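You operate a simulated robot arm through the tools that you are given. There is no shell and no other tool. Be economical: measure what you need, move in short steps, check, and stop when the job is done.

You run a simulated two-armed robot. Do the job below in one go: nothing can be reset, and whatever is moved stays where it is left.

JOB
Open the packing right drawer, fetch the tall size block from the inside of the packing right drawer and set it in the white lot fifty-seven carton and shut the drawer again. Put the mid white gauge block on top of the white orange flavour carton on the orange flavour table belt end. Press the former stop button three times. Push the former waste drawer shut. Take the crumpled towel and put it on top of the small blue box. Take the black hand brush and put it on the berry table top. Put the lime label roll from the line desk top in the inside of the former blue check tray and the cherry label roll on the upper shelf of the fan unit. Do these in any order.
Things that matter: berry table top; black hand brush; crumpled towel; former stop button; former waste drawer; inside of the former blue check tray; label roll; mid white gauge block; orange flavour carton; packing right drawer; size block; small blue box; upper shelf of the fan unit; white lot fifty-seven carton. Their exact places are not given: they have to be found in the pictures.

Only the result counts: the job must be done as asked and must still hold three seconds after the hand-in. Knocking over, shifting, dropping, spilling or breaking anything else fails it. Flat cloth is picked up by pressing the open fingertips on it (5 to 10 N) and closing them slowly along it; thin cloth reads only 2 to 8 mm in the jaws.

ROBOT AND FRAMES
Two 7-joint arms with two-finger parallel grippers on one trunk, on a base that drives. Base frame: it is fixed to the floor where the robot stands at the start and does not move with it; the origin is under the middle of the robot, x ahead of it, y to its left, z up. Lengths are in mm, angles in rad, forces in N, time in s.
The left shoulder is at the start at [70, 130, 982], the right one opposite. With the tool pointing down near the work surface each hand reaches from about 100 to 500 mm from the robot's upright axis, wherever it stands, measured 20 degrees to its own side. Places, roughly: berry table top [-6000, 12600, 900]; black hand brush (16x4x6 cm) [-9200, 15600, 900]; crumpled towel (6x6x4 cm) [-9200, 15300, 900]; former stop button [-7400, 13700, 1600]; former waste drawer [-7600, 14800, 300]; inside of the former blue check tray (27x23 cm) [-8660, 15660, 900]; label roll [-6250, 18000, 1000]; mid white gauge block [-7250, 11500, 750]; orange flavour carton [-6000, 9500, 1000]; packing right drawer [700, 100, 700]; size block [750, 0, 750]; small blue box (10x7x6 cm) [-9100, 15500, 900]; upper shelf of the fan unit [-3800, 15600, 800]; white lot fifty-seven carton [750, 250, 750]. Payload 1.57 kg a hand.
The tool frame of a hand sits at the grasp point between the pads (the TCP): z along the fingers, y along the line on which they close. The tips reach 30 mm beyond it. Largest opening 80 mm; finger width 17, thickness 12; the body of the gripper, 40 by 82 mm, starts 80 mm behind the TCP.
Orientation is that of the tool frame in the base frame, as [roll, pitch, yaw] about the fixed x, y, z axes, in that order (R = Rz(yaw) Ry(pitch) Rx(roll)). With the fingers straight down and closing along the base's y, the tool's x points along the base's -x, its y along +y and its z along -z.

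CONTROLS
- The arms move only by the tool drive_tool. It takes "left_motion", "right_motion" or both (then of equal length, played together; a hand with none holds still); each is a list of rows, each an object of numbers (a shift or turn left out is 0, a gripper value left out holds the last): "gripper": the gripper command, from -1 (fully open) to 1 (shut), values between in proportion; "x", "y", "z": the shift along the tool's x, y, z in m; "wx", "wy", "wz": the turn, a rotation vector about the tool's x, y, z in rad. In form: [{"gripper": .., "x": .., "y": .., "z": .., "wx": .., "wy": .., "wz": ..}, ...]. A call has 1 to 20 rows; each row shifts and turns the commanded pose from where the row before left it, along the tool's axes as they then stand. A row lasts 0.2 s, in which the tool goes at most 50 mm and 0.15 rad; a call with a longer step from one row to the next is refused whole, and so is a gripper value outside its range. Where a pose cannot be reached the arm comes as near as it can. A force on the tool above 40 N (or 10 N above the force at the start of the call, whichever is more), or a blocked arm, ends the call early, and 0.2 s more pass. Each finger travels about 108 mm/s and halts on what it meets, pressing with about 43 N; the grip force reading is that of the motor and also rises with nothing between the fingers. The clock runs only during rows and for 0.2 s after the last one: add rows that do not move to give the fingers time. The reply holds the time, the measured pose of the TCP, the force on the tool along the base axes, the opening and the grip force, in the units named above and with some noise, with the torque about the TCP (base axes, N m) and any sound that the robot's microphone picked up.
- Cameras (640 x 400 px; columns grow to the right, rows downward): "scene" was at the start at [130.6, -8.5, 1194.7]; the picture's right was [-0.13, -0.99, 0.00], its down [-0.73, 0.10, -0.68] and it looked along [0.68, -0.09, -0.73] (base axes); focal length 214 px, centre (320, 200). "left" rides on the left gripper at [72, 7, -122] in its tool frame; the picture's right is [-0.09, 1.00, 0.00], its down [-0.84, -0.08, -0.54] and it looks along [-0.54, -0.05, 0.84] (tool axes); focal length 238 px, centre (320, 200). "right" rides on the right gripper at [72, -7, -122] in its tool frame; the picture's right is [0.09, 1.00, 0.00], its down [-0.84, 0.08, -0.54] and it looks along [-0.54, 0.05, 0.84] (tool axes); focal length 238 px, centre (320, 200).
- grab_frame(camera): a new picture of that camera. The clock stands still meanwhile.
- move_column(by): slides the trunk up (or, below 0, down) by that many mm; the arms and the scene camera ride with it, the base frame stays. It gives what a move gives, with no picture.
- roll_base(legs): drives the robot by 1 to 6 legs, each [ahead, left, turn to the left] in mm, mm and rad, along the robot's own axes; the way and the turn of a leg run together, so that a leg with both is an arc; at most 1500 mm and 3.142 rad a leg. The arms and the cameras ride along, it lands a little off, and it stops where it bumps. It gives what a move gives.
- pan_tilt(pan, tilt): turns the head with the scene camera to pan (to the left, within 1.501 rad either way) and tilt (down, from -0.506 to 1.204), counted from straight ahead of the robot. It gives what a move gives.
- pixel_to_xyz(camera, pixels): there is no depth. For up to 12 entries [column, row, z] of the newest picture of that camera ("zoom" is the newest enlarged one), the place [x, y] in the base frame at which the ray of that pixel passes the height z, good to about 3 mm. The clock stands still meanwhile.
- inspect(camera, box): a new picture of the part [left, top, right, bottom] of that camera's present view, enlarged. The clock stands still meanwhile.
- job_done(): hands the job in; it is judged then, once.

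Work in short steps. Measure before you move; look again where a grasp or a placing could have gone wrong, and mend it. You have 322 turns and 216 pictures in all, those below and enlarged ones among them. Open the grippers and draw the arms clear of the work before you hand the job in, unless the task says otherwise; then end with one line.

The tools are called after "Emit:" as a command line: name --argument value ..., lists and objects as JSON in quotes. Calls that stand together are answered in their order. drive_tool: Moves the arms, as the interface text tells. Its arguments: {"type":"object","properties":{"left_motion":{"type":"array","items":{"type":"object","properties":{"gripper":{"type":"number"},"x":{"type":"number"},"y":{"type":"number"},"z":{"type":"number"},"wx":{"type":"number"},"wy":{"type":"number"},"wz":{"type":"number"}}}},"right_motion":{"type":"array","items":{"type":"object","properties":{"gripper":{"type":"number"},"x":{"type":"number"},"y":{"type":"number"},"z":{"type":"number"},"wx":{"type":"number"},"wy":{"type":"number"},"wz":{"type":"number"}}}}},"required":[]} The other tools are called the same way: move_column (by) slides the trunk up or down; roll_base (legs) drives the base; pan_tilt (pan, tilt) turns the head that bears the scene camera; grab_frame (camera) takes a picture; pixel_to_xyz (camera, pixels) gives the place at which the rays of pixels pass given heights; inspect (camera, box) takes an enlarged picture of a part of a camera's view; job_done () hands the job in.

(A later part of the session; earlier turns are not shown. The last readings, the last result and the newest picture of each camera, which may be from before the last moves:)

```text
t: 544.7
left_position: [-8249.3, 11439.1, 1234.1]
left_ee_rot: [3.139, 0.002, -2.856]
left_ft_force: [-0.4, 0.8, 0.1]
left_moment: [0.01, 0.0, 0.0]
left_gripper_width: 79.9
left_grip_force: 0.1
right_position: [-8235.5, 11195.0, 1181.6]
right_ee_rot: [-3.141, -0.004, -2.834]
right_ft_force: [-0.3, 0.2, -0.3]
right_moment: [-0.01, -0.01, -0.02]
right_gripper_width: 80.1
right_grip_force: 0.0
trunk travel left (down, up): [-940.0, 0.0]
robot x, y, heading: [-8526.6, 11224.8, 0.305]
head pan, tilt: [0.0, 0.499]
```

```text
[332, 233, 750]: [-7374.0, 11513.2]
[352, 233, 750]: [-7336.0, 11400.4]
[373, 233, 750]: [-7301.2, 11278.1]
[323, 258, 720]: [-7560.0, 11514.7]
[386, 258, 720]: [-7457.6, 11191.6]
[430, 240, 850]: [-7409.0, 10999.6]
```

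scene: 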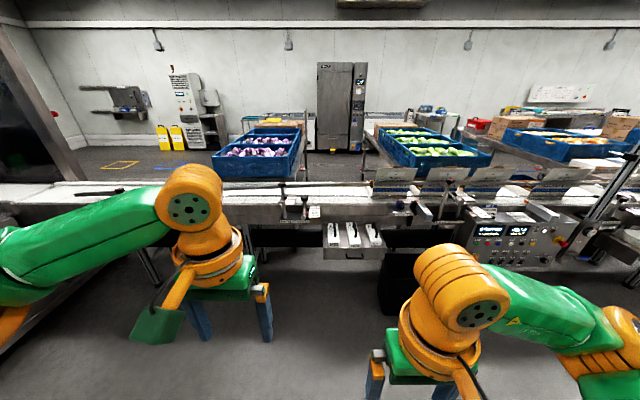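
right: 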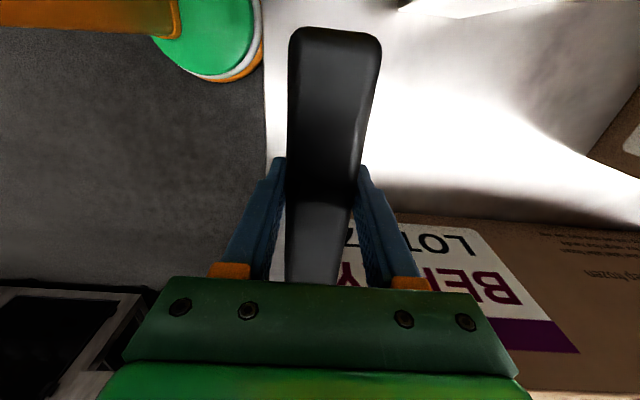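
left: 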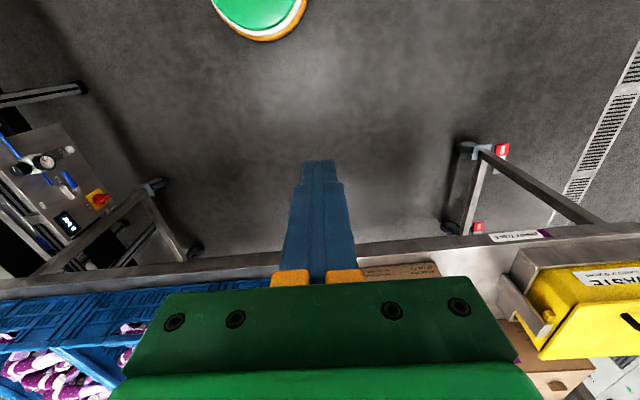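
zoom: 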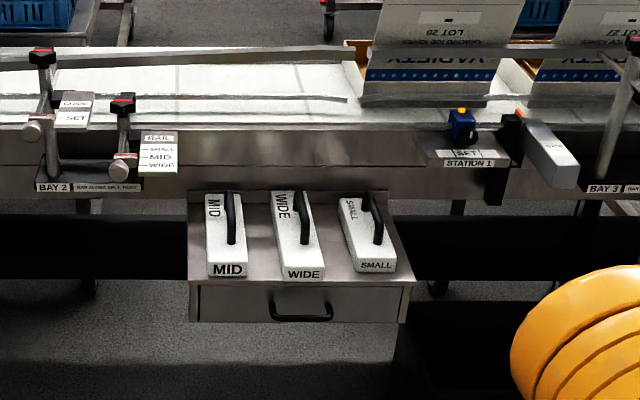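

The left one is MID, with a handle on top. Drive 650 mm closer, lower the trunk 300 mm, and look with the hands.

Emit:
roll_base --legs '[[650, 0, 0]]'

Emit:
move_column --by -250

Emit:
pan_tilt --pan -0.1 --tilt 0.8

Emit:
grab_frame --camera "scene"

Emit:
grab_frame --camera "right"

```text
t: 548.3
left_position: [-7636.0, 11646.0, 1234.9]
left_ee_rot: [3.141, 0.003, -2.836]
left_ft_force: [0.0, 0.6, -0.2]
left_moment: [0.02, -0.02, 0.03]
left_gripper_width: 79.9
left_grip_force: 0.0
right_position: [-7617.1, 11403.5, 1183.4]
right_ee_rot: [-3.139, 0.0, -2.815]
right_ft_force: [-0.4, 0.1, -0.3]
right_moment: [0.0, 0.02, 0.02]
right_gripper_width: 80.0
right_grip_force: 0.1
trunk travel left (down, up): [-940.0, 0.0]
robot x, y, heading: [-7904.8, 11432.6, 0.326]
head pan, tilt: [0.0, 0.499]
```

```text
t: 550.9
left_position: [-7633.4, 11647.4, 984.5]
left_ee_rot: [3.139, 0.0, -2.836]
left_ft_force: [-0.3, 0.1, -0.4]
left_moment: [0.0, 0.02, 0.04]
left_gripper_width: 80.0
left_grip_force: 0.1
right_position: [-7615.6, 11403.1, 933.1]
right_ee_rot: [-3.14, -0.001, -2.815]
right_ft_force: [0.2, -0.2, -0.3]
right_moment: [0.01, -0.01, 0.02]
right_gripper_width: 79.8
right_grip_force: 0.0
trunk travel left (down, up): [-690.0, 250.0]
robot x, y, heading: [-7901.2, 11425.3, 0.324]
head pan, tilt: [0.0, 0.499]
```

```text
t: 551.7
left_position: [-7634.7, 11647.8, 983.8]
left_ee_rot: [3.14, 0.0, -2.835]
left_ft_force: [-0.7, -0.4, 0.8]
left_moment: [-0.01, 0.02, -0.02]
left_gripper_width: 80.2
left_grip_force: 0.0
right_position: [-7616.1, 11403.1, 931.9]
right_ee_rot: [-3.14, -0.001, -2.816]
right_ft_force: [-1.1, -0.1, -1.1]
right_moment: [0.0, -0.02, -0.01]
right_gripper_width: 80.1
right_grip_force: 0.2
trunk travel left (down, up): [-690.0, 250.0]
robot x, y, heading: [-7903.2, 11425.4, 0.327]
head pan, tilt: [-0.099, 0.799]
```

```text
57 pictures are left
```

scene: 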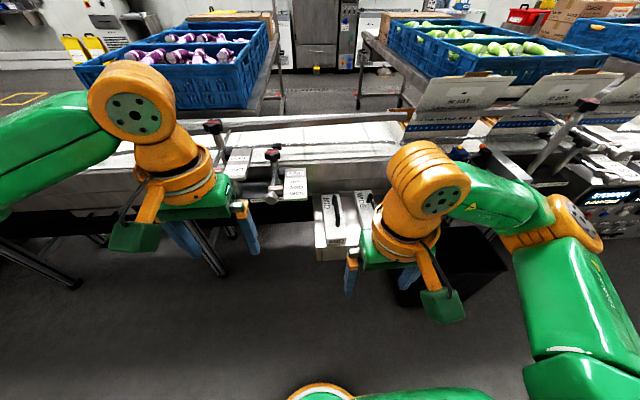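

```text
56 pictures are left
```

right: 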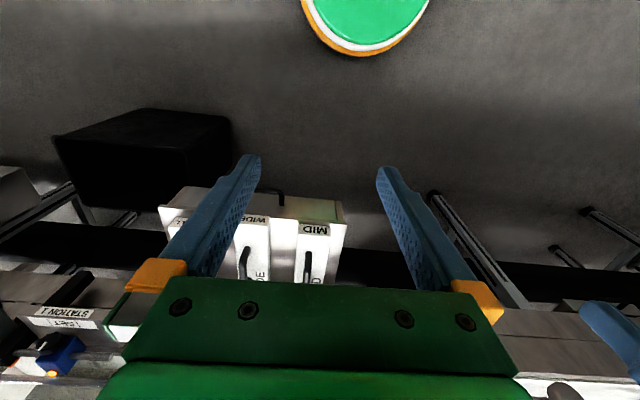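

Triangulate MID: front label right (314,229), scene MID front (325,243).

Emit:
inspect --camera "scene" --box '[280, 170, 400, 280]'

Emit:
inspect --camera "right" --box '[220, 170, 380, 300]'

```text
3.64 times, centred on (340, 225) of scene
```

zoom: 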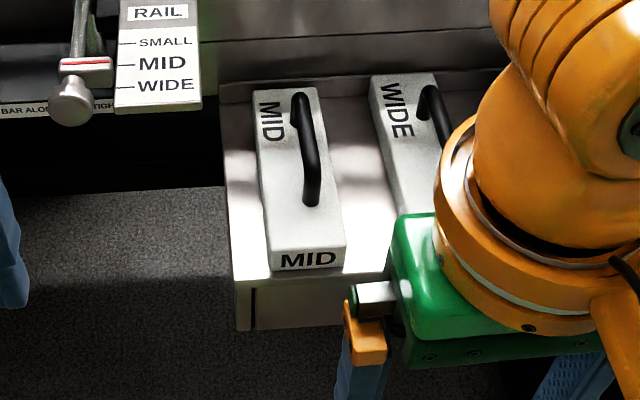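

```text
3.08 times, centred on (300, 235) of right
```

zoom: 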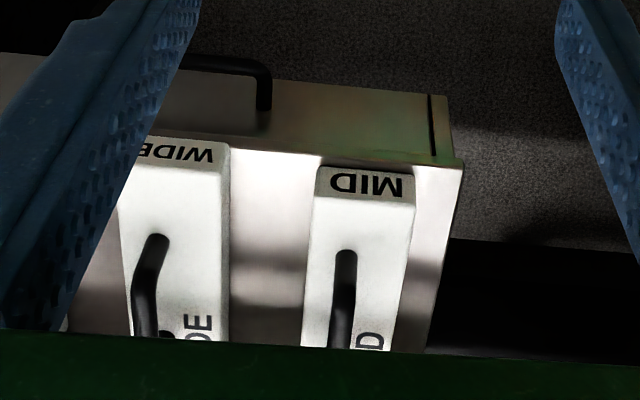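

Compare corner heights.

Emit:
pixel_to_xyz --camera "scene" --pixels '[[325.7, 238, 730], [325.7, 238, 760], [325.7, 238, 790], [346.9, 237, 760], [323, 194.5, 760], [338, 194, 760]]'

Emit:
pixel_to_xyz --camera "right" --pixels '[[330.7, 236.6, 730], [330.7, 236.6, 760], [330.7, 236.6, 790], [297.3, 235, 760]]'

```text
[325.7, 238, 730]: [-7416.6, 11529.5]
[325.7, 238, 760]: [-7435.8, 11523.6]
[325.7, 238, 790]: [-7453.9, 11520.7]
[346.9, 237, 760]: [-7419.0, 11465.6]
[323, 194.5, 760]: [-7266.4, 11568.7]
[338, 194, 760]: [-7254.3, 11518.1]
```

```text
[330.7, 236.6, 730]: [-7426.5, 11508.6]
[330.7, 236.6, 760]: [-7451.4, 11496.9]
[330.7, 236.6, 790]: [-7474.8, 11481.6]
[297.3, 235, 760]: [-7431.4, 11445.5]
```

Drive 150 mm ahead for a closer look from above.

Emit:
roll_base --legs '[[150, 0, 0]]'

Emit:
drive_tool --right_motion '[{"x": -0.045}, {"x": -0.045}, {"x": -0.04}, {}]'

Emit:
grab_frame --camera "right"

Emit:
grab_frame --camera "scene"

```text
t: 553.1
left_position: [-7494.9, 11694.3, 986.6]
left_ee_rot: [3.14, 0.001, -2.838]
left_ft_force: [0.5, -0.1, -0.6]
left_moment: [0.01, 0.0, -0.04]
left_gripper_width: 80.1
left_grip_force: 0.0
right_position: [-7477.0, 11449.3, 932.8]
right_ee_rot: [-3.14, 0.0, -2.817]
right_ft_force: [-0.2, -0.3, 0.5]
right_moment: [0.01, 0.0, -0.05]
right_gripper_width: 79.9
right_grip_force: 0.0
trunk travel left (down, up): [-690.0, 250.0]
robot x, y, heading: [-7763.1, 11475.5, 0.324]
head pan, tilt: [-0.099, 0.799]
```

```text
t: 554.1
left_position: [-7494.7, 11693.8, 985.5]
left_ee_rot: [3.137, 0.001, -2.837]
left_ft_force: [0.3, -0.6, -0.2]
left_moment: [0.01, 0.0, 0.0]
left_gripper_width: 80.1
left_grip_force: 0.0
right_position: [-7352.8, 11494.6, 934.5]
right_ee_rot: [-3.14, 0.0, -2.816]
right_ft_force: [0.2, 0.1, -0.2]
right_moment: [-0.02, 0.01, -0.02]
right_gripper_width: 80.0
right_grip_force: 0.0
trunk travel left (down, up): [-690.0, 250.0]
robot x, y, heading: [-7763.7, 11471.1, 0.329]
head pan, tilt: [-0.099, 0.799]
```

```text
53 pictures are left
```

right: 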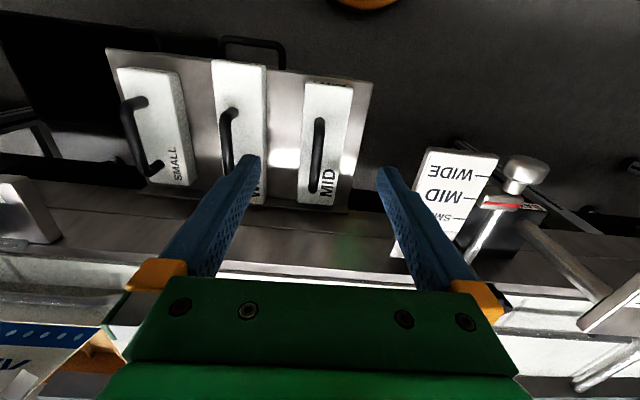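

```text
52 pictures are left
```

scene: 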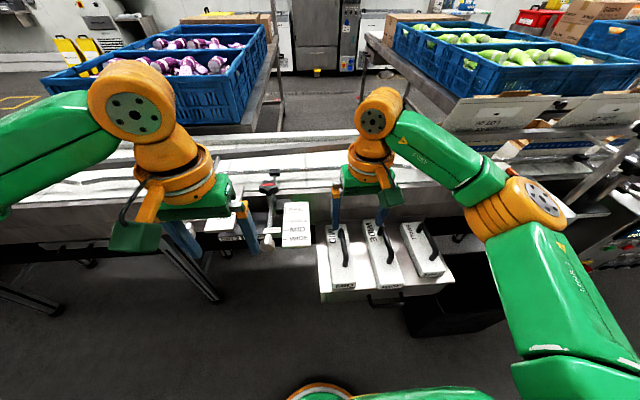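

Measure MID's top corners in right view and scene (front corners (333,283),(354,282) of scene).

Emit:
inspect --camera "scene" --box '[300, 200, 420, 310]'

Emit:
pixel_to_xyz --camera "right" --pixels '[[306, 84, 680], [352, 88, 680], [298, 200, 680], [332, 205, 680], [306, 84, 720], [352, 88, 720], [298, 200, 720], [332, 205, 720]]'

```text
3.64 times, centred on (360, 255) of scene
```

zoom: 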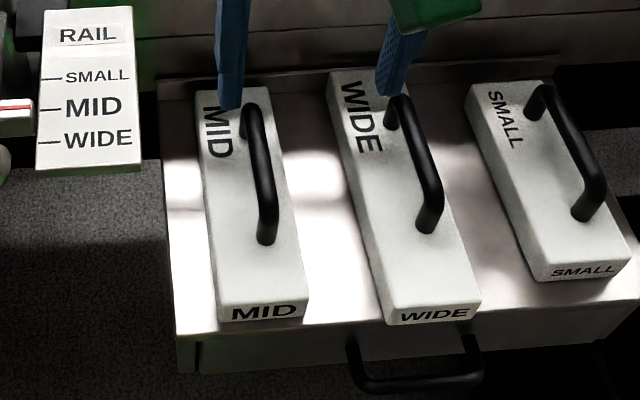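

```text
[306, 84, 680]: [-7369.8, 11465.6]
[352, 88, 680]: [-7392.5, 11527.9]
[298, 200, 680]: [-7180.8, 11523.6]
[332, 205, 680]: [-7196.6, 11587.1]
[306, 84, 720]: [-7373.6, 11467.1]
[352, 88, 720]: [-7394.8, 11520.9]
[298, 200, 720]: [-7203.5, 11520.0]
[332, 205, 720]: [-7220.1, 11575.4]
```

Emit:
pixel_to_xyz --camera "scene" --pixels '[[331.4, 284.7, 680], [355.9, 282.5, 680], [346.3, 224.2, 680], [331.4, 284.7, 720], [355.9, 282.5, 720], [346.3, 224.2, 720], [331.4, 284.7, 750], [355.9, 282.5, 750]]'

```text
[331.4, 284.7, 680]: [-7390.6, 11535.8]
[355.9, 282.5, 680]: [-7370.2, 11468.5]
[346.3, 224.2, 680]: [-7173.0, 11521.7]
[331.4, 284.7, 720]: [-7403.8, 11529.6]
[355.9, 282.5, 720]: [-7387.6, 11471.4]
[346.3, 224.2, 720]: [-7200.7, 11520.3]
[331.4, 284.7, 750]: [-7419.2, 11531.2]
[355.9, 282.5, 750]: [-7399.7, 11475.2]
```

MID: top at z≈690, ~62×200 mm. I'll take it by the handle (bar z≈730). Measure the handle bar.

Emit:
inspect --camera "right" --box '[260, 70, 400, 220]'

Emit:
pixel_to_xyz --camera "right" --pixels '[[319, 122, 730], [313, 190, 730], [316, 155, 730], [316, 155, 750], [325, 145, 690]]'

Emit:
pixel_to_xyz --camera "scene" --pixels '[[342, 245, 730], [342, 245, 750], [340.5, 230, 730], [345.5, 262, 730]]'

```text
2.67 times, centred on (330, 145) of right
```

zoom: 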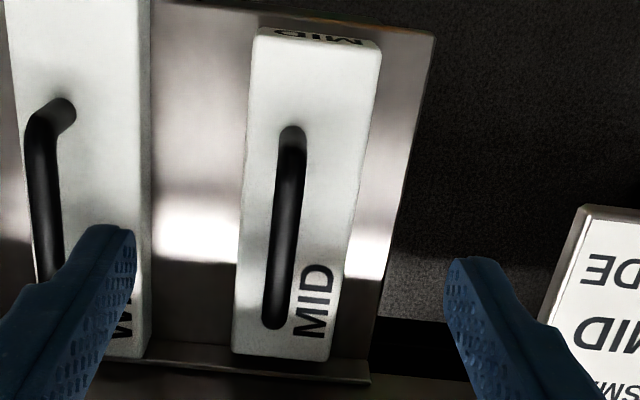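

```text
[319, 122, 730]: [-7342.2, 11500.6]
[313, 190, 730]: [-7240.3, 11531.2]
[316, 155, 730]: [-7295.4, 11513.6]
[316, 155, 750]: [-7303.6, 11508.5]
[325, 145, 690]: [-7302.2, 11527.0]
```

```text
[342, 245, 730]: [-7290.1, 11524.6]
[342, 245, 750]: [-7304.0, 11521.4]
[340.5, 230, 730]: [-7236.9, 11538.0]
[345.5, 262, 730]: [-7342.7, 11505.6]
```

Check the clearance to the RAIL plate (right (428,150)) and belt side (330,215).

Emit:
pixel_to_xyz --camera "right" --pixels '[[428, 150, 780], [428, 150, 850], [392, 255, 780], [392, 255, 850], [320, 232, 780], [320, 265, 850]]'

```text
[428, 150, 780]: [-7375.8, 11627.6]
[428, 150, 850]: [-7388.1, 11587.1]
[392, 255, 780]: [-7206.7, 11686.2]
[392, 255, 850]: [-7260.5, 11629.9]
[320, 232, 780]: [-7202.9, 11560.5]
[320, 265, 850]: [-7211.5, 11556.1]
```

Clearances fine. Move over the handle, set opening 40 mm and descend to z≈742.

Emit:
drive_tool --right_motion '[{"gripper": 0, "x": -0.033, "y": 0.0017}, {"x": -0.033, "y": 0.0017}, {"z": 0.045}, {"z": 0.045}, {"z": 0.04}, {"z": 0.03}, {"z": 0.02}, {"z": 0.012}, {}]'

Emit:
grab_frame --camera "right"

```text
t: 556.1
left_position: [-7493.2, 11694.2, 985.4]
left_ee_rot: [3.139, 0.0, -2.838]
left_ft_force: [1.2, -0.3, 0.8]
left_moment: [-0.01, 0.02, 0.01]
left_gripper_width: 79.9
left_grip_force: 0.1
right_position: [-7292.3, 11515.5, 740.3]
right_ee_rot: [-3.14, -0.001, -2.816]
right_ft_force: [-0.3, -0.7, 0.2]
right_moment: [-0.01, 0.0, 0.0]
right_gripper_width: 39.9
right_grip_force: 0.0
trunk travel left (down, up): [-690.0, 250.0]
robot x, y, heading: [-7764.1, 11474.3, 0.324]
head pan, tilt: [-0.099, 0.799]
```

```text
49 pictures are left
```

right: 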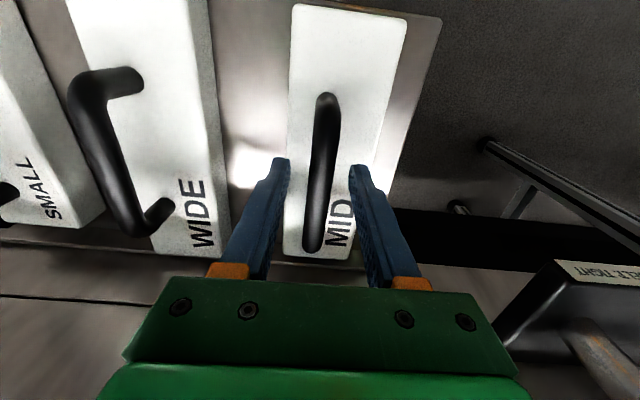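

Handle is between the fingers. Lower 8 mm and close.

Emit:
drive_tool --right_motion '[{"z": 0.004}, {"z": 0.004}, {"gripper": 0.4}, {"gripper": 1}, {}, {}]'

```text
t: 557.5
left_position: [-7493.9, 11693.4, 985.2]
left_ee_rot: [3.14, -0.001, -2.837]
left_ft_force: [0.8, 0.2, 0.8]
left_moment: [-0.02, 0.01, 0.02]
left_gripper_width: 80.0
left_grip_force: 0.0
right_position: [-7290.3, 11514.2, 732.3]
right_ee_rot: [-3.14, -0.003, -2.816]
right_ft_force: [-0.6, -0.3, 0.1]
right_moment: [0.0, -0.01, -0.13]
right_gripper_width: 15.6
right_grip_force: 31.4
trunk travel left (down, up): [-690.0, 250.0]
robot x, y, heading: [-7762.7, 11474.5, 0.323]
head pan, tilt: [-0.099, 0.799]
```

Gripped the bar (15.6 mm). Lift slowly 40 mm and check.

Emit:
drive_tool --right_motion '[{"z": -0.01}, {"z": -0.015}, {"z": -0.02}, {}]'

Emit:
grab_frame --camera "right"

```text
t: 558.5
left_position: [-7493.8, 11694.3, 984.7]
left_ee_rot: [3.138, 0.001, -2.837]
left_ft_force: [0.1, 0.5, 0.6]
left_moment: [-0.02, -0.02, -0.02]
left_gripper_width: 80.1
left_grip_force: 0.0
right_position: [-7289.3, 11515.4, 773.8]
right_ee_rot: [-3.14, -0.003, -2.816]
right_ft_force: [-0.5, -0.5, -5.3]
right_moment: [-0.08, 0.05, 0.01]
right_gripper_width: 15.4
right_grip_force: 31.7
trunk travel left (down, up): [-690.0, 250.0]
robot x, y, heading: [-7762.2, 11473.2, 0.323]
head pan, tilt: [-0.099, 0.799]
```

```text
48 pictures are left
```

right: 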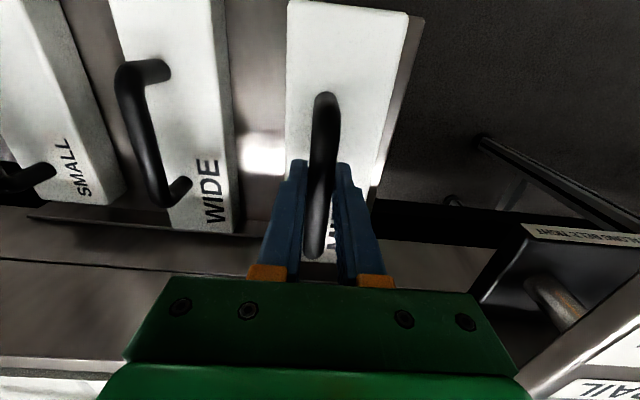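

Lifted cleanly. Draw back 90 mm before raising, then up 130 mm, then back the base off.

Emit:
drive_tool --right_motion '[{"x": 0.03}, {"x": 0.03}, {"x": 0.03}, {"z": -0.03}, {"z": -0.05}, {"z": -0.05}, {}]'

Emit:
roll_base --legs '[[-600, 0, 0]]'

Emit:
move_column --by 250

Emit:
pan_tilt --pan -0.6 --tilt 0.3

Emit:
grab_frame --camera "scene"

```text
t: 560.1
left_position: [-7493.5, 11695.2, 983.7]
left_ee_rot: [3.139, 0.0, -2.838]
left_ft_force: [0.1, -0.9, 0.1]
left_moment: [0.01, 0.01, -0.01]
left_gripper_width: 80.3
left_grip_force: 0.0
right_position: [-7376.6, 11486.1, 907.6]
right_ee_rot: [-3.139, 0.0, -2.815]
right_ft_force: [-0.5, -0.6, -4.8]
right_moment: [-0.05, 0.03, 0.0]
right_gripper_width: 15.2
right_grip_force: 31.1
trunk travel left (down, up): [-690.0, 250.0]
robot x, y, heading: [-7762.0, 11473.0, 0.321]
head pan, tilt: [-0.099, 0.799]
```

```text
t: 563.5
left_position: [-8065.0, 11501.6, 984.6]
left_ee_rot: [3.138, -0.001, -2.848]
left_ft_force: [-0.5, -0.2, 0.4]
left_moment: [-0.01, -0.01, -0.03]
left_gripper_width: 79.6
left_grip_force: 0.1
right_position: [-7952.5, 11292.6, 907.4]
right_ee_rot: [-3.139, -0.004, -2.827]
right_ft_force: [0.4, -0.2, -5.1]
right_moment: [-0.06, 0.06, 0.0]
right_gripper_width: 15.3
right_grip_force: 31.1
trunk travel left (down, up): [-690.0, 250.0]
robot x, y, heading: [-8338.3, 11286.6, 0.314]
head pan, tilt: [-0.099, 0.799]
```

```text
t: 566.1
left_position: [-8066.7, 11502.0, 1234.6]
left_ee_rot: [3.139, 0.001, -2.849]
left_ft_force: [0.9, 0.2, -0.8]
left_moment: [0.0, -0.03, -0.03]
left_gripper_width: 80.0
left_grip_force: 0.0
right_position: [-7952.1, 11293.9, 1156.9]
right_ee_rot: [-3.14, -0.004, -2.827]
right_ft_force: [-0.1, 0.9, -5.0]
right_moment: [-0.07, 0.01, -0.01]
right_gripper_width: 15.5
right_grip_force: 31.4
trunk travel left (down, up): [-940.0, 0.0]
robot x, y, heading: [-8338.9, 11285.8, 0.316]
head pan, tilt: [-0.099, 0.799]
```

```text
t: 567.0
left_position: [-8066.2, 11501.4, 1235.3]
left_ee_rot: [3.14, 0.0, -2.848]
left_ft_force: [0.8, 1.3, 0.0]
left_moment: [0.01, -0.04, -0.01]
left_gripper_width: 79.8
left_grip_force: 0.1
right_position: [-7953.5, 11293.0, 1156.8]
right_ee_rot: [-3.14, -0.002, -2.827]
right_ft_force: [0.2, -0.1, -4.0]
right_moment: [-0.04, 0.0, -0.02]
right_gripper_width: 15.4
right_grip_force: 31.0
trunk travel left (down, up): [-940.0, 0.0]
robot x, y, heading: [-8340.3, 11281.2, 0.316]
head pan, tilt: [-0.6, 0.3]
```

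```text
47 pictures are left
```

scene: 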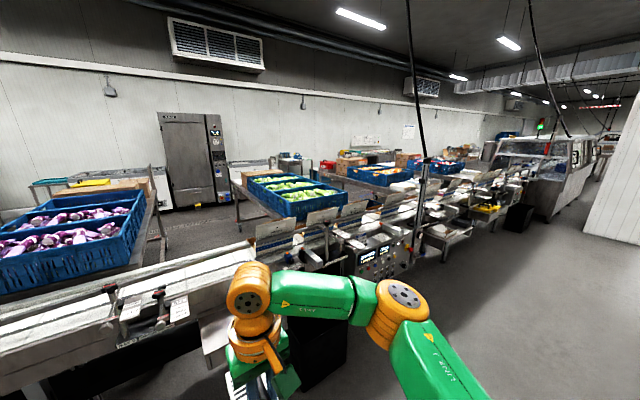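

Zoom on the orange table's belt end.

Emit:
inspect --camera "scene" --box '[300, 130, 480, 240]'

```text
3.56 times, centred on (390, 185) of scene
```

zoom: 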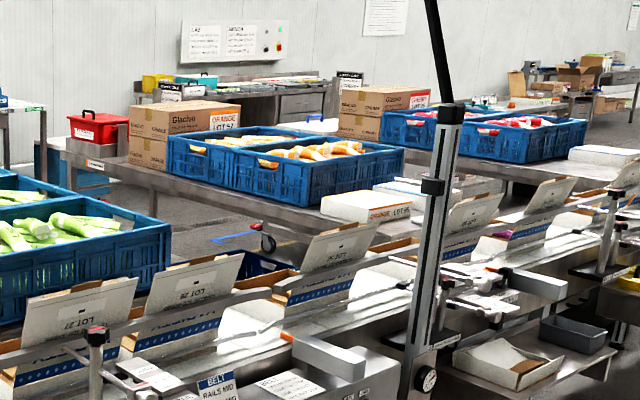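

Measure the white carton at zoom (365,200) and the belt's west edge near it.

Emit:
pixel_to_xyz --camera "zoom" --pixels '[[365, 200, 950], [425, 190, 950], [365, 200, 920], [340, 360, 850], [300, 200, 900], [70, 150, 900]]'

Emit:
inspect --camera "scene" --box '[360, 160, 430, 205]'

```text
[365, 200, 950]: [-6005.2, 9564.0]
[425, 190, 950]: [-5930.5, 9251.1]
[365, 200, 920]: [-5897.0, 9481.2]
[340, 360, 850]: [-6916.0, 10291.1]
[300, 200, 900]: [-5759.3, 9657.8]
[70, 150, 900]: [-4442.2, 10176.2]
```

```text
8.89 times, centred on (395, 182) of scene
```

zoom: 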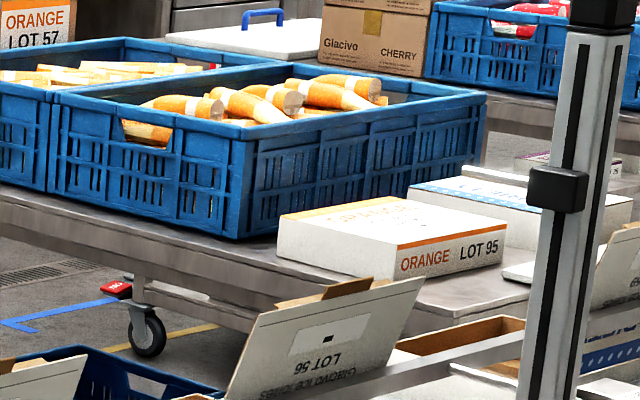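

The target is the white "ORANGE LOT 95" carton at the belt end, near the table's north edge. It must be reached from the aisle on the corridor side, so I drive back around: first north along the west passage.

Emit:
roll_base --legs '[[-430, 0, 0], [0, 0, 1.57], [1500, 0, 0], [1500, 0, 0], [1500, 0, 0], [450, 0, 0]]'

```text
t: 596.7
left_position: [-10366.1, 16136.4, 1235.0]
left_ee_rot: [3.138, 0.002, -1.261]
left_ft_force: [-0.4, -0.3, -0.9]
left_moment: [0.02, 0.01, -0.01]
left_gripper_width: 80.1
left_grip_force: 0.2
right_position: [-10159.7, 16253.9, 1158.2]
right_ee_rot: [-3.14, 0.0, -1.241]
right_ft_force: [0.7, -0.5, -4.9]
right_moment: [0.0, 0.01, -0.03]
right_gripper_width: 15.4
right_grip_force: 31.8
trunk travel left (down, up): [-940.0, 0.0]
robot x, y, heading: [-10148.1, 15870.7, 1.901]
head pan, tilt: [-0.6, 0.3]
```

Continue east along the north side, then turn to face south in the open area.

Emit:
roll_base --legs '[[0, -1400, 0], [-300, -1250, 0], [-1100, -950, 0], [0, 0, 3.13]]'

Emit:
pan_tilt --pan 0 --tilt 0.3

Emit:
grab_frame --camera "scene"

```text
t: 624.2
left_position: [-6041.4, 15496.2, 1235.4]
left_ee_rot: [3.137, 0.0, 1.864]
left_ft_force: [-0.3, -0.4, -0.2]
left_moment: [-0.01, -0.02, 0.02]
left_gripper_width: 79.9
left_grip_force: 0.2
right_position: [-6249.8, 15382.9, 1157.2]
right_ee_rot: [-3.14, -0.003, 1.882]
right_ft_force: [0.4, -0.1, -4.6]
right_moment: [0.02, 0.03, 0.0]
right_gripper_width: 15.5
right_grip_force: 31.4
trunk travel left (down, up): [-940.0, 0.0]
robot x, y, heading: [-6258.7, 15766.7, -1.259]
head pan, tilt: [-0.6, 0.3]
```

```text
t: 625.2
left_position: [-6042.2, 15496.1, 1235.0]
left_ee_rot: [3.138, 0.0, 1.861]
left_ft_force: [0.4, 0.9, 0.4]
left_moment: [0.0, 0.01, 0.01]
left_gripper_width: 80.0
left_grip_force: 0.1
right_position: [-6249.7, 15382.5, 1157.8]
right_ee_rot: [-3.141, 0.0, 1.884]
right_ft_force: [-0.3, 0.6, -5.5]
right_moment: [0.04, 0.05, 0.02]
right_gripper_width: 15.3
right_grip_force: 31.6
trunk travel left (down, up): [-940.0, 0.0]
robot x, y, heading: [-6256.6, 15771.2, -1.263]
head pan, tilt: [0.0, 0.3]
```

```text
44 pictures are left
```

scene: 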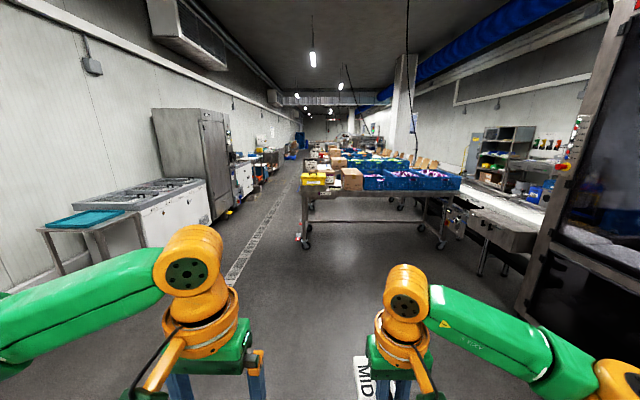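

Drive down the corridor to the aisle between the LIME and ORANGE tables.

Emit:
roll_base --legs '[[900, 400, 0], [900, 420, 0], [1500, 0, 0], [1500, 0, 0], [300, 0, 0]]'

Emit:
pan_tilt --pan -0.9 --tilt 0.5

Emit:
grab_frame --camera "scene"

```text
t: 651.1
left_position: [-3637.3, 10832.5, 1234.5]
left_ee_rot: [3.138, 0.003, 1.844]
left_ft_force: [-0.4, 0.2, -0.1]
left_moment: [-0.03, -0.04, -0.01]
left_gripper_width: 79.9
left_grip_force: 0.0
right_position: [-3847.6, 10722.3, 1158.5]
right_ee_rot: [-3.14, 0.0, 1.866]
right_ft_force: [-0.1, 0.4, -4.9]
right_moment: [0.04, 0.01, 0.03]
right_gripper_width: 15.2
right_grip_force: 30.9
trunk travel left (down, up): [-940.0, 0.0]
robot x, y, heading: [-3846.1, 11105.2, -1.28]
head pan, tilt: [0.0, 0.3]
```

```text
t: 652.3
left_position: [-3636.6, 10828.1, 1234.8]
left_ee_rot: [3.137, 0.0, 1.844]
left_ft_force: [0.0, 0.8, 0.3]
left_moment: [-0.03, 0.0, -0.04]
left_gripper_width: 79.9
left_grip_force: 0.0
right_position: [-3847.8, 10720.6, 1157.0]
right_ee_rot: [-3.139, -0.002, 1.866]
right_ft_force: [-0.2, 0.8, -5.2]
right_moment: [0.03, 0.04, 0.0]
right_gripper_width: 15.6
right_grip_force: 31.2
trunk travel left (down, up): [-940.0, 0.0]
robot x, y, heading: [-3852.0, 11105.3, -1.273]
head pan, tilt: [-0.901, 0.499]
```

```text
43 pictures are left
```

scene: 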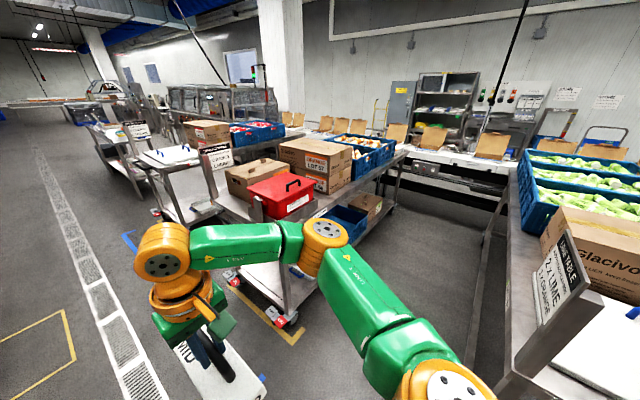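

Measure the aisle edges at z≈860: ORANGE edge (345,205),(395,160); LIME edge (507,370),(514,225).

Emit:
inspect --camera "scene" --box '[240, 110, 560, 390]'

Emit:
pixel_to_xyz --camera "scene" --pixels '[[318, 215, 860], [400, 157, 860], [510, 370, 860], [514, 225, 860], [290, 325, 0], [395, 207, 0], [470, 360, 0], [488, 235, 0]]'

```text
1.43 times, centred on (400, 250) of scene
```

zoom: 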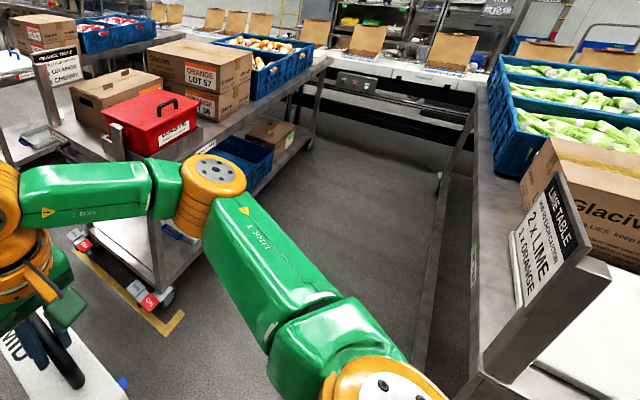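

```text
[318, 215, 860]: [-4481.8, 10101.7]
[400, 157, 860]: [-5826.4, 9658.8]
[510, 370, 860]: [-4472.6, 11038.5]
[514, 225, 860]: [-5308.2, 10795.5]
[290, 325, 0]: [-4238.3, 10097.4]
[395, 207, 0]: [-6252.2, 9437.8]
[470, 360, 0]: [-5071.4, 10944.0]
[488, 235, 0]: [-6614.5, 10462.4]
```

The aisle is 900 mm wide (u 10840–11740). I move ahead 215 mm, square up, and strafe in 1150 mm with hands clear of the table, then check.

Emit:
roll_base --legs '[[215, 0, 0.017], [0, -1150, 0]]'

Emit:
pan_tilt --pan -0.6 --tilt 0.6

Emit:
grab_frame --camera "scene"

```text
t: 659.4
left_position: [-4668.8, 10294.0, 1234.3]
left_ee_rot: [3.14, 0.0, 1.847]
left_ft_force: [1.0, 0.0, 0.2]
left_moment: [0.01, -0.01, 0.01]
left_gripper_width: 80.1
left_grip_force: 0.1
right_position: [-4879.9, 10184.8, 1158.4]
right_ee_rot: [-3.14, -0.002, 1.868]
right_ft_force: [0.4, -0.3, -5.0]
right_moment: [0.08, 0.04, -0.02]
right_gripper_width: 15.4
right_grip_force: 31.1
trunk travel left (down, up): [-940.0, 0.0]
robot x, y, heading: [-4881.6, 10567.9, -1.278]
head pan, tilt: [-0.901, 0.499]
```

```text
t: 660.2
left_position: [-4670.7, 10293.6, 1235.6]
left_ee_rot: [3.139, -0.001, 1.847]
left_ft_force: [-0.8, -0.6, 0.1]
left_moment: [-0.02, 0.02, 0.02]
left_gripper_width: 80.0
left_grip_force: 0.1
right_position: [-4880.2, 10184.4, 1157.0]
right_ee_rot: [-3.139, -0.001, 1.868]
right_ft_force: [0.4, -0.5, -4.5]
right_moment: [0.04, 0.0, -0.02]
right_gripper_width: 15.6
right_grip_force: 31.5
trunk travel left (down, up): [-940.0, 0.0]
robot x, y, heading: [-4878.2, 10568.7, -1.274]
head pan, tilt: [-0.6, 0.6]
```

```text
41 pictures are left
```

scene: 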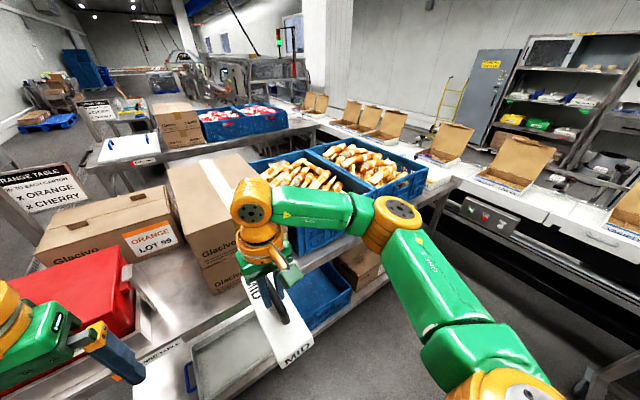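

Continue 1150 mm further right with a small heading correction.

Emit:
roll_base --legs '[[0, 0, 0.018], [0, -1130, 0]]'

Emit:
pan_tilt --pan -0.3 --tilt 0.7

Emit:
grab_frame --camera "scene"

```text
t: 666.3
left_position: [-5731.7, 9948.2, 1233.7]
left_ee_rot: [3.14, 0.0, 1.873]
left_ft_force: [0.2, 0.9, -0.4]
left_moment: [0.0, 0.01, 0.01]
left_gripper_width: 80.2
left_grip_force: 0.1
right_position: [-5939.4, 9834.2, 1157.4]
right_ee_rot: [-3.139, -0.001, 1.895]
right_ft_force: [0.9, -0.9, -5.1]
right_moment: [0.08, 0.07, 0.0]
right_gripper_width: 15.2
right_grip_force: 31.0
trunk travel left (down, up): [-940.0, 0.0]
robot x, y, heading: [-5953.0, 10221.5, -1.251]
head pan, tilt: [-0.6, 0.6]
```

```text
t: 667.1
left_position: [-5732.6, 9949.1, 1234.5]
left_ee_rot: [3.138, 0.001, 1.873]
left_ft_force: [-1.0, 1.3, 0.7]
left_moment: [-0.01, -0.04, 0.03]
left_gripper_width: 80.0
left_grip_force: 0.0
right_position: [-5939.9, 9833.4, 1157.2]
right_ee_rot: [-3.14, -0.001, 1.896]
right_ft_force: [0.0, 0.8, -5.3]
right_moment: [0.02, -0.01, -0.01]
right_gripper_width: 15.3
right_grip_force: 31.3
trunk travel left (down, up): [-940.0, 0.0]
robot x, y, heading: [-5953.4, 10216.3, -1.246]
head pan, tilt: [-0.3, 0.7]
```

```text
40 pictures are left
```

scene: 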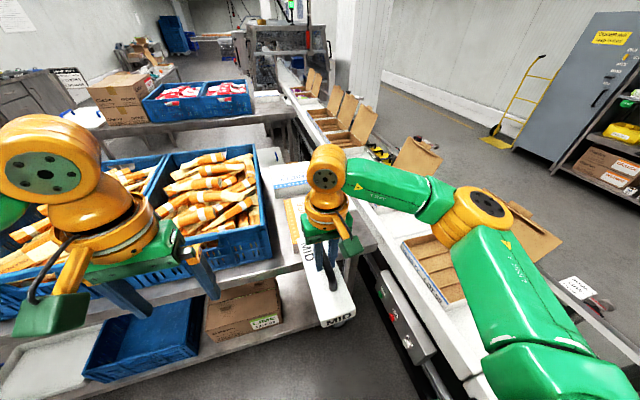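

Zoom on the carton area and use the right camera.

Emit:
inspect --camera "scene" --box '[250, 130, 410, 280]'

Emit:
grab_frame --camera "right"

```text
2.67 times, centred on (330, 205) of scene
```

zoom: 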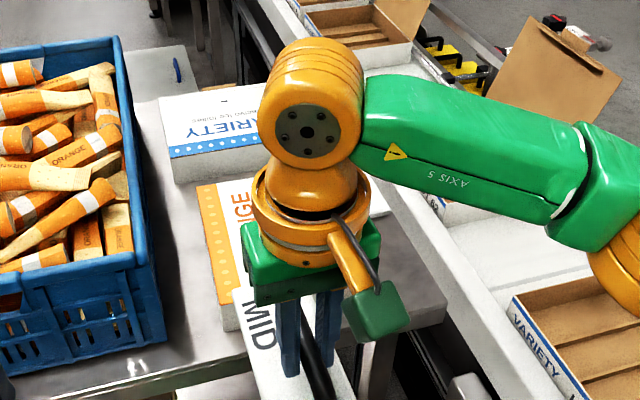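

```text
38 pictures are left
```

right: 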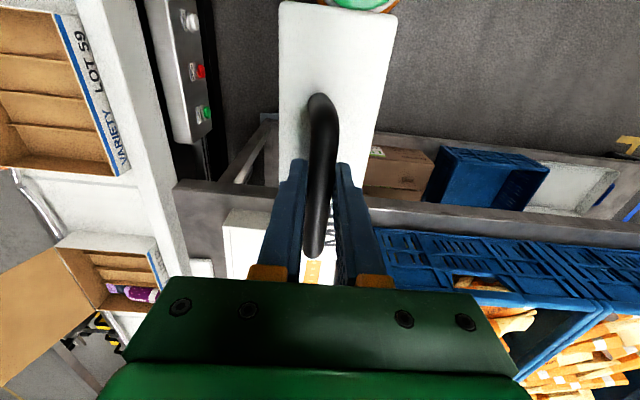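

Triangulate the carton's front-right (west) top corner: scene (377.6,241.5), right (228,212); and front-left scene (293,245).

Emit:
inspect --camera "right" --box '[180, 160, 320, 290]'

Emit:
pixel_to_xyz --camera "scene" --pixels '[[377.6, 241.5, 900], [377.6, 241.5, 930], [377.6, 241.5, 960], [293.5, 245, 900], [293.5, 245, 930], [284, 200, 930], [298, 253.5, 858]]'

```text
3.08 times, centred on (250, 225) of right
```

zoom: 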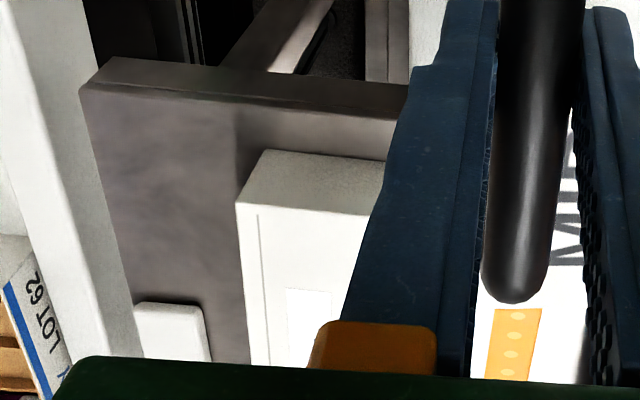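

```text
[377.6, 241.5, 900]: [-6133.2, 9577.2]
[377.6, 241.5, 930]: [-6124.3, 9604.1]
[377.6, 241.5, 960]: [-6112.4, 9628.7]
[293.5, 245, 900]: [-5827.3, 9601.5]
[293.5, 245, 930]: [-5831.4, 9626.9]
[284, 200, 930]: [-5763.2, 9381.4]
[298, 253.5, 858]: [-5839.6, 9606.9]
```

Emit:
pixel_to_xyz --camera "right" --pixels '[[223.3, 225.6, 900], [223.3, 225.6, 930], [223.3, 225.6, 960], [231, 209, 858], [265, 229, 930]]'

```text
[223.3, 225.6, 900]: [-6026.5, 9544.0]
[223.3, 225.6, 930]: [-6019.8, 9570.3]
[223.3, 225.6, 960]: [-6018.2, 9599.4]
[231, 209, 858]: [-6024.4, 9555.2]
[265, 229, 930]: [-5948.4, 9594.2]
```

Carton top ≈z 912, centre ≈(-5887,9465), 200×250 mm. Shift the right hand 66 mm right and 40 mm up, then drive 285 mm ahead.

Emit:
drive_tool --right_motion '[{"y": -0.033, "z": -0.02}, {"y": -0.033, "z": -0.02}, {}]'

Emit:
roll_base --legs '[[285, 0, 0]]'

Emit:
grab_frame --camera "right"

Emit:
grab_frame --camera "scene"

```text
t: 667.9
left_position: [-5732.6, 9947.8, 1235.0]
left_ee_rot: [3.138, 0.001, 1.873]
left_ft_force: [0.2, -0.1, -0.3]
left_moment: [-0.01, -0.01, 0.01]
left_gripper_width: 80.3
left_grip_force: 0.1
right_position: [-6004.9, 9814.4, 1197.8]
right_ee_rot: [-3.141, -0.004, 1.895]
right_ft_force: [-0.5, 0.2, -4.2]
right_moment: [0.05, -0.02, 0.0]
right_gripper_width: 15.2
right_grip_force: 30.8
trunk travel left (down, up): [-940.0, 0.0]
robot x, y, heading: [-5951.7, 10221.1, -1.255]
head pan, tilt: [-0.3, 0.7]
```

```text
t: 669.9
left_position: [-5638.1, 9683.4, 1237.4]
left_ee_rot: [3.137, 0.001, 1.886]
left_ft_force: [0.2, 0.8, -0.2]
left_moment: [-0.01, -0.03, 0.03]
left_gripper_width: 79.8
left_grip_force: 0.0
right_position: [-5907.4, 9546.0, 1198.1]
right_ee_rot: [-3.139, -0.001, 1.907]
right_ft_force: [-0.6, 0.8, -4.1]
right_moment: [0.0, -0.01, -0.01]
right_gripper_width: 15.2
right_grip_force: 31.5
trunk travel left (down, up): [-940.0, 0.0]
robot x, y, heading: [-5859.8, 9946.2, -1.236]
head pan, tilt: [-0.3, 0.7]
```

```text
36 pictures are left
```

right: 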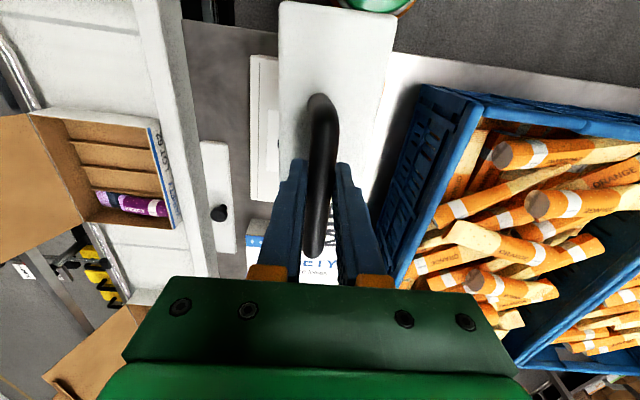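

```text
35 pictures are left
```

scene: 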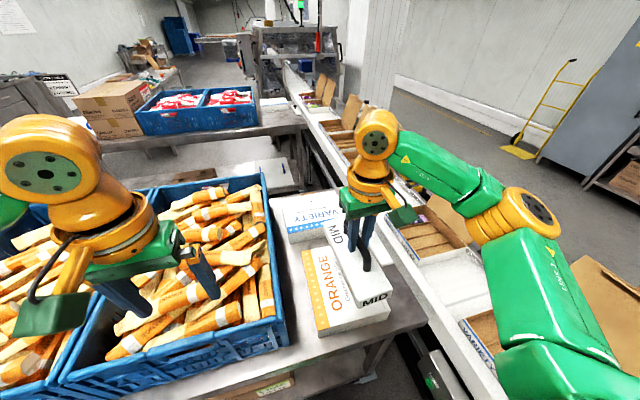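

Measure the carton top in both views at z=912: scene corners (318,329),(303,252),(389,313); right west edge (252,60),(251,198).

Emit:
inspect --camera "scene" --box '[270, 190, 430, 350]'

Emit:
pixel_to_xyz --camera "right" --pixels '[[253, 58, 912], [251, 198, 912], [253, 58, 890], [251, 198, 890]]'

```text
2.50 times, centred on (350, 270) of scene
```

zoom: 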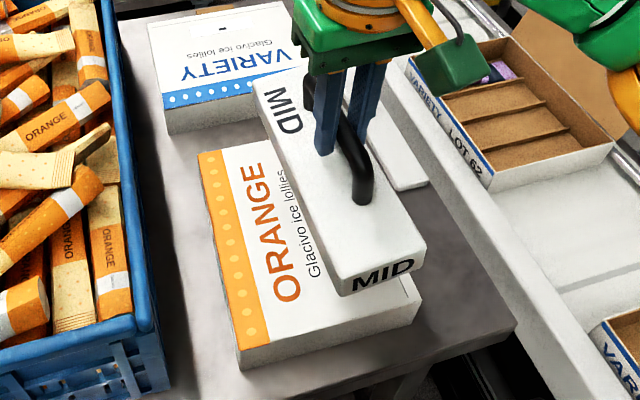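

```text
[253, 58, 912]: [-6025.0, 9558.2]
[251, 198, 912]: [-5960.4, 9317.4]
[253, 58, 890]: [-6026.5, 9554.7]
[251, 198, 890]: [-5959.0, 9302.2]
```

Emit:
pixel_to_xyz --camera "scene" --pixels '[[318, 330, 912], [301.2, 252, 912], [390, 310.8, 912], [318, 330, 900], [390, 310.8, 900]]'

```text
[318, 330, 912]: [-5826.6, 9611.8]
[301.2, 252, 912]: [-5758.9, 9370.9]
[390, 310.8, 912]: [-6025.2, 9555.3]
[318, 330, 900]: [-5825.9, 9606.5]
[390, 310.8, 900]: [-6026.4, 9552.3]
```

The carton centre is (-5893,9464) in both views. Move the block over it and down to z≈1030.

Emit:
drive_tool --right_motion '[{"x": -0.041, "y": -0.007}, {"x": -0.041, "y": -0.0065}, {"z": 0.045}, {"z": 0.045}, {"z": 0.045}, {"z": 0.033}, {}]'

Emit:
inspect --camera "scene" --box '[270, 190, 430, 350]'

```text
t: 671.5
left_position: [-5636.6, 9679.8, 1234.2]
left_ee_rot: [3.137, 0.001, 1.886]
left_ft_force: [-0.7, -1.2, -0.6]
left_moment: [-0.01, -0.03, -0.01]
left_gripper_width: 80.2
left_grip_force: 0.0
right_position: [-5896.7, 9458.8, 1029.5]
right_ee_rot: [-3.139, -0.002, 1.907]
right_ft_force: [-0.4, 0.3, -3.9]
right_moment: [0.08, 0.05, 0.0]
right_gripper_width: 15.4
right_grip_force: 30.9
trunk travel left (down, up): [-940.0, 0.0]
robot x, y, heading: [-5856.9, 9947.0, -1.235]
head pan, tilt: [-0.3, 0.7]
```

```text
2.50 times, centred on (350, 270) of scene
```

zoom: 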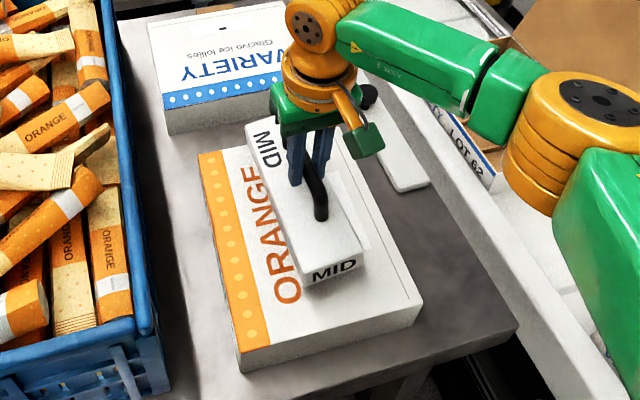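

Well placed over the carton. Lower in small steps to contact.

Emit:
drive_tool --right_motion '[{"z": 0.01}, {"z": 0.008}, {"z": 0.006}, {}]'

Emit:
drive_tool --right_motion '[{"z": 0.004}, {"z": 0.004}, {}]'

```text
t: 672.5
left_position: [-5638.0, 9683.3, 1235.7]
left_ee_rot: [3.137, 0.002, 1.887]
left_ft_force: [0.7, -0.7, 0.6]
left_moment: [-0.04, 0.0, 0.02]
left_gripper_width: 80.2
left_grip_force: 0.1
right_position: [-5895.5, 9461.8, 1006.9]
right_ee_rot: [-3.138, 0.0, 1.905]
right_ft_force: [-2.8, -0.8, 5.7]
right_moment: [-0.46, -0.24, -0.17]
right_gripper_width: 15.5
right_grip_force: 31.1
trunk travel left (down, up): [-940.0, 0.0]
robot x, y, heading: [-5861.4, 9948.6, -1.236]
head pan, tilt: [-0.3, 0.7]
```

```text
t: 673.3
left_position: [-5639.2, 9683.5, 1236.0]
left_ee_rot: [3.14, 0.003, 1.885]
left_ft_force: [0.6, 0.1, -0.2]
left_moment: [0.02, 0.0, -0.07]
left_gripper_width: 80.1
left_grip_force: 0.1
right_position: [-5895.7, 9463.8, 999.7]
right_ee_rot: [-3.14, 0.002, 1.906]
right_ft_force: [-6.4, -7.5, 25.8]
right_moment: [-0.09, 0.01, -0.05]
right_gripper_width: 15.8
right_grip_force: 31.3
trunk travel left (down, up): [-940.0, 0.0]
robot x, y, heading: [-5860.4, 9943.2, -1.235]
head pan, tilt: [-0.3, 0.7]
```

Contact (26 N). Check before releasing.

Emit:
inspect --camera "scene" --box '[270, 190, 430, 350]'

```text
2.50 times, centred on (350, 270) of scene
```

zoom: 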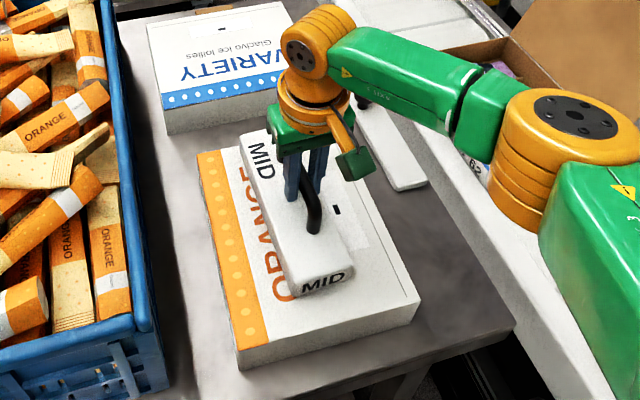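

The block lies flat on the ORANGE carton. Ease 2 mm, open gently and rise.

Emit:
drive_tool --right_motion '[{"z": -0.002}, {"gripper": 0.5}, {"gripper": 0.1}, {}, {"z": -0.02}, {"z": -0.03}, {"z": -0.05}, {"z": -0.05}, {"z": -0.05}, {}]'

Emit:
inspect --camera "scene" --box '[270, 190, 430, 350]'

```text
t: 675.5
left_position: [-5636.9, 9682.2, 1235.3]
left_ee_rot: [3.141, 0.0, 1.887]
left_ft_force: [-0.6, 0.6, -0.2]
left_moment: [-0.01, -0.01, 0.02]
left_gripper_width: 80.2
left_grip_force: 0.1
right_position: [-5895.7, 9461.6, 1198.6]
right_ee_rot: [-3.14, -0.001, 1.908]
right_ft_force: [0.3, -0.2, 0.7]
right_moment: [0.04, 0.0, 0.0]
right_gripper_width: 35.8
right_grip_force: 0.1
trunk travel left (down, up): [-940.0, 0.0]
robot x, y, heading: [-5858.3, 9947.8, -1.232]
head pan, tilt: [-0.3, 0.7]
```

```text
2.50 times, centred on (350, 270) of scene
```

zoom: 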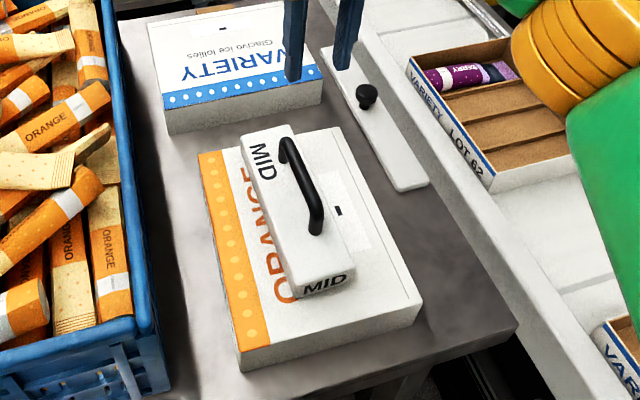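

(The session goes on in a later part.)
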